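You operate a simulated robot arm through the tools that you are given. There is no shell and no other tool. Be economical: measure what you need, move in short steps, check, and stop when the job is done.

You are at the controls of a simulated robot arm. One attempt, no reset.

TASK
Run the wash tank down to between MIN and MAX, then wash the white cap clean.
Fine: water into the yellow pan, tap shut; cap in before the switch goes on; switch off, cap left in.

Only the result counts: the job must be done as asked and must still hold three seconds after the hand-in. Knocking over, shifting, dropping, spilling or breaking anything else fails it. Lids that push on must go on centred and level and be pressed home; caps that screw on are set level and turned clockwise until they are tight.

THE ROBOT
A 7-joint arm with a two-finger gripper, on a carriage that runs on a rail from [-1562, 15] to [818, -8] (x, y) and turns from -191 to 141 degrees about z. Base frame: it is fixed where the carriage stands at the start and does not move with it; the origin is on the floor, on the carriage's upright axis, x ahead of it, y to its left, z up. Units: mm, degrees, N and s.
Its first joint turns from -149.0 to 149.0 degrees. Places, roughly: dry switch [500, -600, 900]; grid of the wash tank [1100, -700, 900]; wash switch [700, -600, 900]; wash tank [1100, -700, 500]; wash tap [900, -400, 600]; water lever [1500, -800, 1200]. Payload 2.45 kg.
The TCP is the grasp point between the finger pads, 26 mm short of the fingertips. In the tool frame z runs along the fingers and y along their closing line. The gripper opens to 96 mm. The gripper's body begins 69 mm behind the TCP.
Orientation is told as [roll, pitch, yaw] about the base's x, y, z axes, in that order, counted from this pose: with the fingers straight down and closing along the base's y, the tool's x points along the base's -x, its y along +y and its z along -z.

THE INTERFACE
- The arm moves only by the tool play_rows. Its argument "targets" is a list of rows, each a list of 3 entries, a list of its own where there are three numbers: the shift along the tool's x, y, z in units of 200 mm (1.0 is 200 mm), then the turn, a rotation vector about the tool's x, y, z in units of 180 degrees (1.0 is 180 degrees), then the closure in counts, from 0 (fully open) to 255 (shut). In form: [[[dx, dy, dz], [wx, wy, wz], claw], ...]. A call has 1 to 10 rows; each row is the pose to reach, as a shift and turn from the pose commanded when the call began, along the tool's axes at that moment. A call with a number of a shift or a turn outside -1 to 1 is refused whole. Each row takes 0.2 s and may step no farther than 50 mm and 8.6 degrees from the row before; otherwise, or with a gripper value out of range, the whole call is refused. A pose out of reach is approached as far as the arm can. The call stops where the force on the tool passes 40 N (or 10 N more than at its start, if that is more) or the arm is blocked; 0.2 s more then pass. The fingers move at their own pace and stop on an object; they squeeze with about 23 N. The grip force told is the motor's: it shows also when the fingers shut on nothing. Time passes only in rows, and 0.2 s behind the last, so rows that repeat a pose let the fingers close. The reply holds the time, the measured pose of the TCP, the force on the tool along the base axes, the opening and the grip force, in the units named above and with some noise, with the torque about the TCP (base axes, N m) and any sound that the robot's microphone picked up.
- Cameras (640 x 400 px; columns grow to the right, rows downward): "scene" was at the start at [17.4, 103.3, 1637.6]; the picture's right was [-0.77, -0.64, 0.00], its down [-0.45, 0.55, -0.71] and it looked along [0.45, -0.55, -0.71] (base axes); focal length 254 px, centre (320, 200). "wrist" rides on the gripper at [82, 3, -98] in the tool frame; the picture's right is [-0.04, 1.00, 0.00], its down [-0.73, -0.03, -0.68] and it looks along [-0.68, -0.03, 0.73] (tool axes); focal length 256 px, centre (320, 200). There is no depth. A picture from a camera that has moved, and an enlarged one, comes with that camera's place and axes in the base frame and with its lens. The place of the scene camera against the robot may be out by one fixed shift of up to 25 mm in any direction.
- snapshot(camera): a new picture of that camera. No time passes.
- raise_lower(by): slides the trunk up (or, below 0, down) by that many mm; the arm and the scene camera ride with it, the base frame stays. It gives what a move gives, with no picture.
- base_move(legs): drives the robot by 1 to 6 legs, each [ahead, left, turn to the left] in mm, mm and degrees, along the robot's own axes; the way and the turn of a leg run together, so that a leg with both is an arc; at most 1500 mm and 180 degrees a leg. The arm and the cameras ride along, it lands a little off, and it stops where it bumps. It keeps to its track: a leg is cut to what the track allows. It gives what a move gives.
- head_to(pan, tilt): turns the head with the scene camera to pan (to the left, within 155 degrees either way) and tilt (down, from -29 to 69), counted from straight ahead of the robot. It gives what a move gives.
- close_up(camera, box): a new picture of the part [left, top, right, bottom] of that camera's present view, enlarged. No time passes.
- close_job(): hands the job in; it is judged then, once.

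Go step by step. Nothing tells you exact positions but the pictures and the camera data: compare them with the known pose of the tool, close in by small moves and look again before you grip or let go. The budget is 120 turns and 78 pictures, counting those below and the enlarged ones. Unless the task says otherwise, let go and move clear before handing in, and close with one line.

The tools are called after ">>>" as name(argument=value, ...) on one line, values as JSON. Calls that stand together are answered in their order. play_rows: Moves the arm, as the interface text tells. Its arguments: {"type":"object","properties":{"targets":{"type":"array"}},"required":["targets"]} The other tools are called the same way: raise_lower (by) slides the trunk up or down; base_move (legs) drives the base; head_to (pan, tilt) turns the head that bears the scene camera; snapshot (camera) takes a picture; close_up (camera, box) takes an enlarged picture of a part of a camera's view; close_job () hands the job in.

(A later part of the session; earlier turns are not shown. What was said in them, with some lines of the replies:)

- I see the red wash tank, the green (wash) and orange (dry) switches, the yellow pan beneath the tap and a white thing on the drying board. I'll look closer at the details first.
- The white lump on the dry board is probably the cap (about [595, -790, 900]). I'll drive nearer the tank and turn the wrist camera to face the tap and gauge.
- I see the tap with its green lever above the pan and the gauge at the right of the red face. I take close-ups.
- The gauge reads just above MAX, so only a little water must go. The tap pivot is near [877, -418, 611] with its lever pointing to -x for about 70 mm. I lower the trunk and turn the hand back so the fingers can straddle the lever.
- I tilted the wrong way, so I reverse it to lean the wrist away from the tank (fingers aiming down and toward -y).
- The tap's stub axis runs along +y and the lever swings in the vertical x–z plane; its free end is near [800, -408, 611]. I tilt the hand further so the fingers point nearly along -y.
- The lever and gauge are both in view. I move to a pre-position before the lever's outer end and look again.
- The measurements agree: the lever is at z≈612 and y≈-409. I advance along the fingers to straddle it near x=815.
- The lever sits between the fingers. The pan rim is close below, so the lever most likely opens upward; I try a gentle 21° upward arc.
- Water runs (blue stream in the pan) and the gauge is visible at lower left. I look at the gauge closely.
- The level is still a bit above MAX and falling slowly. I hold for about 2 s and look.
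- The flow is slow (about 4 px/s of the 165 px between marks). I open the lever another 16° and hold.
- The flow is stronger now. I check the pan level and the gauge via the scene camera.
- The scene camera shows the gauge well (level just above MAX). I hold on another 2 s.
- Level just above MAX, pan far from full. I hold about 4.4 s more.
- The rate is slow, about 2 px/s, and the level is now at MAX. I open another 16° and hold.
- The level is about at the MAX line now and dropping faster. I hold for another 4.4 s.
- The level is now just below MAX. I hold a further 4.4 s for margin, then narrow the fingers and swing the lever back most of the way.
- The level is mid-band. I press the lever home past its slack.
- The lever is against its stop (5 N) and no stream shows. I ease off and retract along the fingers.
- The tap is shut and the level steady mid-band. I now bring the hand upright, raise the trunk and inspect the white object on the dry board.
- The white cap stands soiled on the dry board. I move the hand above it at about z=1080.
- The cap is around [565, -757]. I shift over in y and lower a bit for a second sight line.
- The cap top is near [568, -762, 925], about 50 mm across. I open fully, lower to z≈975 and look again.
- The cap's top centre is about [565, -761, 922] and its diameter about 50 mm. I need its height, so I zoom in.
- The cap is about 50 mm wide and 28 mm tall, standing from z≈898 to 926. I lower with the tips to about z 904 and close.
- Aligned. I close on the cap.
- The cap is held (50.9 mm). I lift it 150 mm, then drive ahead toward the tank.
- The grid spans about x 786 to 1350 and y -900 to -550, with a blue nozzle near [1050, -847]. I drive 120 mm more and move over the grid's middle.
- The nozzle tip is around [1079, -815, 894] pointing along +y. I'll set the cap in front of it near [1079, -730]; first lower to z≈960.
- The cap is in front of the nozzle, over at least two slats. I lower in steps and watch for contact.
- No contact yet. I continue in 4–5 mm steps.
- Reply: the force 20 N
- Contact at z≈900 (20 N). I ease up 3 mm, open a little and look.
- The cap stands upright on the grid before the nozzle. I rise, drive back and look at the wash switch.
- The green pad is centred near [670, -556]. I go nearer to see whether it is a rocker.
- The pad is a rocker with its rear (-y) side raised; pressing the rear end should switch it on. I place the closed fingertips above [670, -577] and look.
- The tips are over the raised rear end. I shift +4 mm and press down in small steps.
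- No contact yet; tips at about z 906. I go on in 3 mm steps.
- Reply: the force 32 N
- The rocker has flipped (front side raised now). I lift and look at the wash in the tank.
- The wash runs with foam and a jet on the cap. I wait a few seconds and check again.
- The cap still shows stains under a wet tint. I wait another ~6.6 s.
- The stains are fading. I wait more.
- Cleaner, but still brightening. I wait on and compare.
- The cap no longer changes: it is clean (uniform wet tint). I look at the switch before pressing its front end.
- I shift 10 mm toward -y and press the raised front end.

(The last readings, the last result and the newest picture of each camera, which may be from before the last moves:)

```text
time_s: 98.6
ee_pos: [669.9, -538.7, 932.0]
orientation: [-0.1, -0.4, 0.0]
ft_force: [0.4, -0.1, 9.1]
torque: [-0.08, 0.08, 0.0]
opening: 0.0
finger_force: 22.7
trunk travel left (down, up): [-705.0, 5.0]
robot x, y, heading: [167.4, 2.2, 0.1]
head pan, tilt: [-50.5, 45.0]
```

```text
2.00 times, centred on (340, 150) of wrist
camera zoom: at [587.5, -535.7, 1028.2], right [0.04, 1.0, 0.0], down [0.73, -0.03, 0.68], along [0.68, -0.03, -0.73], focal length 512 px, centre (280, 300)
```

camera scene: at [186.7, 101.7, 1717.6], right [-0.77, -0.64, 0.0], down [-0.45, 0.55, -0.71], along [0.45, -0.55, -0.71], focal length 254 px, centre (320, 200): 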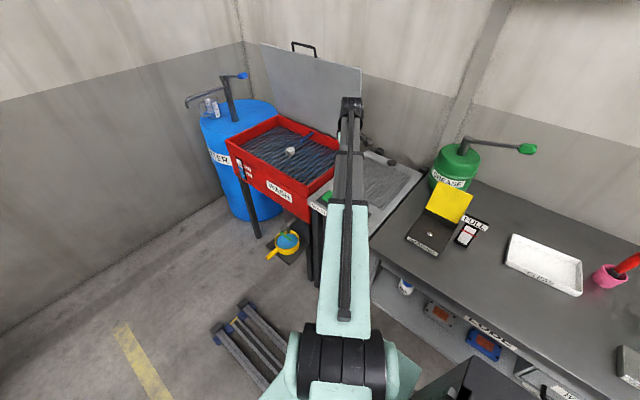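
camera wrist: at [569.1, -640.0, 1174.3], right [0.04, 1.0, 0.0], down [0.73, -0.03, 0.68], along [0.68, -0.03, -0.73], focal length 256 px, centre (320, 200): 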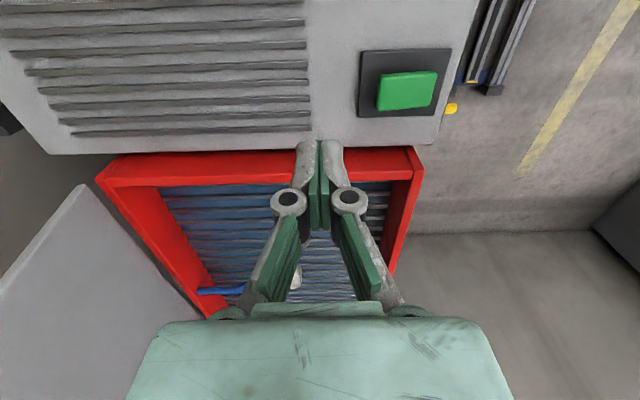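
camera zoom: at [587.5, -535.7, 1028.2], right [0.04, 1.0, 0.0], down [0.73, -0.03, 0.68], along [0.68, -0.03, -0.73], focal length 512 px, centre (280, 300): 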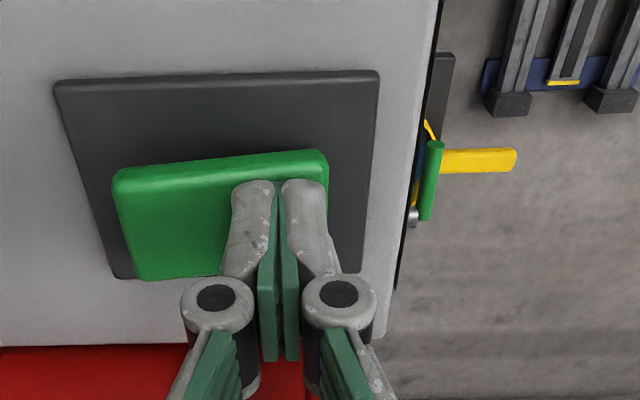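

The rocker has flipped back to off. I lift clear and verify the tank, gauge and cap.

>>> play_rows(targets=[[[0, 0, -0.1], [0, 0, 0], 255], [[0, 0, -0.3], [0, 0, 0], 255], [[0, 0, -0.5], [0, 0, 0], 255], [[0, 0.2, -0.7], [0, 0, 0], 255], [[0, 0.4, -0.8], [0, 0, 0], 255]])

>>> close_up(camera="scene", box=[220, 110, 320, 190])

>>> snapshot(camera="wrist")

>>> close_up(camera="scene", box=[230, 150, 320, 270])

```text
refused: row 4 steps farther than a row can; nothing moved
```

```text
5.00 times, centred on (270, 150) of scene
camera zoom: at [186.5, 102.3, 1717.7], right [-0.77, -0.64, 0.0], down [-0.45, 0.55, -0.71], along [0.45, -0.55, -0.71], focal length 1269 px, centre (570, 450)
```

zoom: 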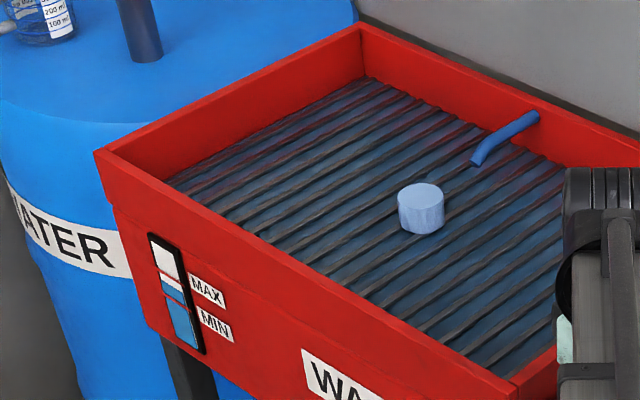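

```text
14 pictures are left
camera wrist: at [587.5, -535.7, 1028.2], right [0.04, 1.0, 0.0], down [0.73, -0.03, 0.68], along [0.68, -0.03, -0.73], focal length 256 px, centre (320, 200)
```

wrist: 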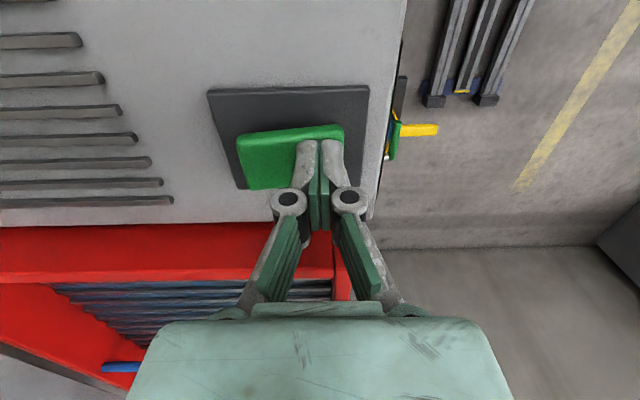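

```text
3.33 times, centred on (275, 210) of scene
camera zoom: at [186.5, 102.3, 1717.7], right [-0.77, -0.64, 0.0], down [-0.45, 0.55, -0.71], along [0.45, -0.55, -0.71], focal length 846 px, centre (470, 167)
```

zoom: 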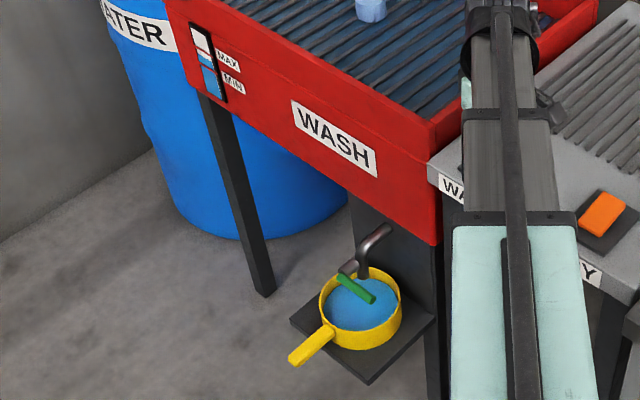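

All is off, the level is mid-band and the tap is shut; only the lift was refused. I lift clear with smaller steps and take a final look.

>>> play_rows(targets=[[[0, 0, -0.1], [0, 0, 0], 255], [[0, 0, -0.3], [0, 0, 0], 255], [[0, 0, -0.5], [0, 0, 0], 255], [[0, 0, -0.7], [0, 0, 0], 255]])

>>> close_up(camera="scene", box=[230, 130, 310, 190])

>>> snapshot(camera="wrist")

```text
time_s: 99.6
ee_pos: [667.8, -539.2, 1069.5]
orientation: [0.1, -0.4, -0.1]
ft_force: [-0.1, 0.3, 0.0]
torque: [0.01, 0.0, -0.02]
opening: 0.0
finger_force: 22.6
trunk travel left (down, up): [-705.0, 5.0]
robot x, y, heading: [172.0, 3.0, -0.0]
head pan, tilt: [-50.5, 45.0]
```

```text
6.67 times, centred on (270, 160) of scene
camera zoom: at [186.8, 101.8, 1717.5], right [-0.77, -0.64, 0.0], down [-0.45, 0.55, -0.71], along [0.45, -0.55, -0.71], focal length 1692 px, centre (653, 467)
```

zoom: 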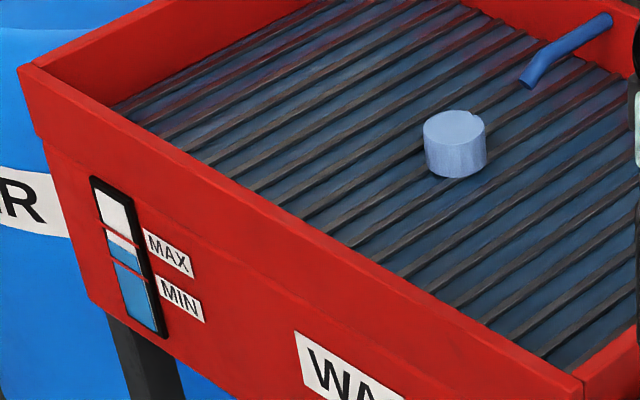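

```text
11 pictures are left
camera wrist: at [586.1, -534.9, 1167.6], right [0.04, 1.0, 0.0], down [0.73, -0.03, 0.68], along [0.68, -0.03, -0.73], focal length 256 px, centre (320, 200)
```

wrist: 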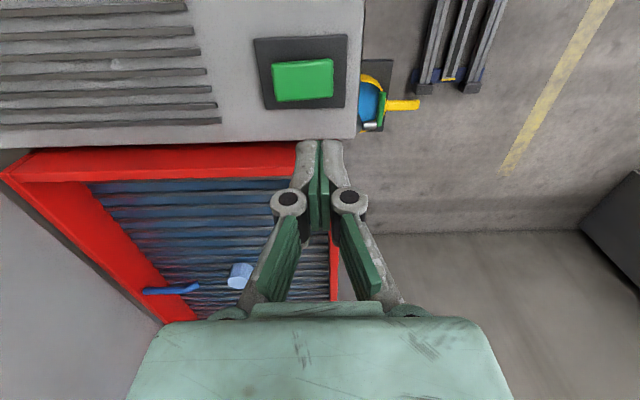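

The gauge reads between MIN and MAX, the tap is shut, the switch is off and the clean cap is still in the tank. I hand the job in.

>>> close_job()

```text
The job is handed in.
```

The wash tank is down to between MIN and MAX, with the water in the yellow pan and the tap shut. The white cap is washed clean and left in the tank with the switch off.
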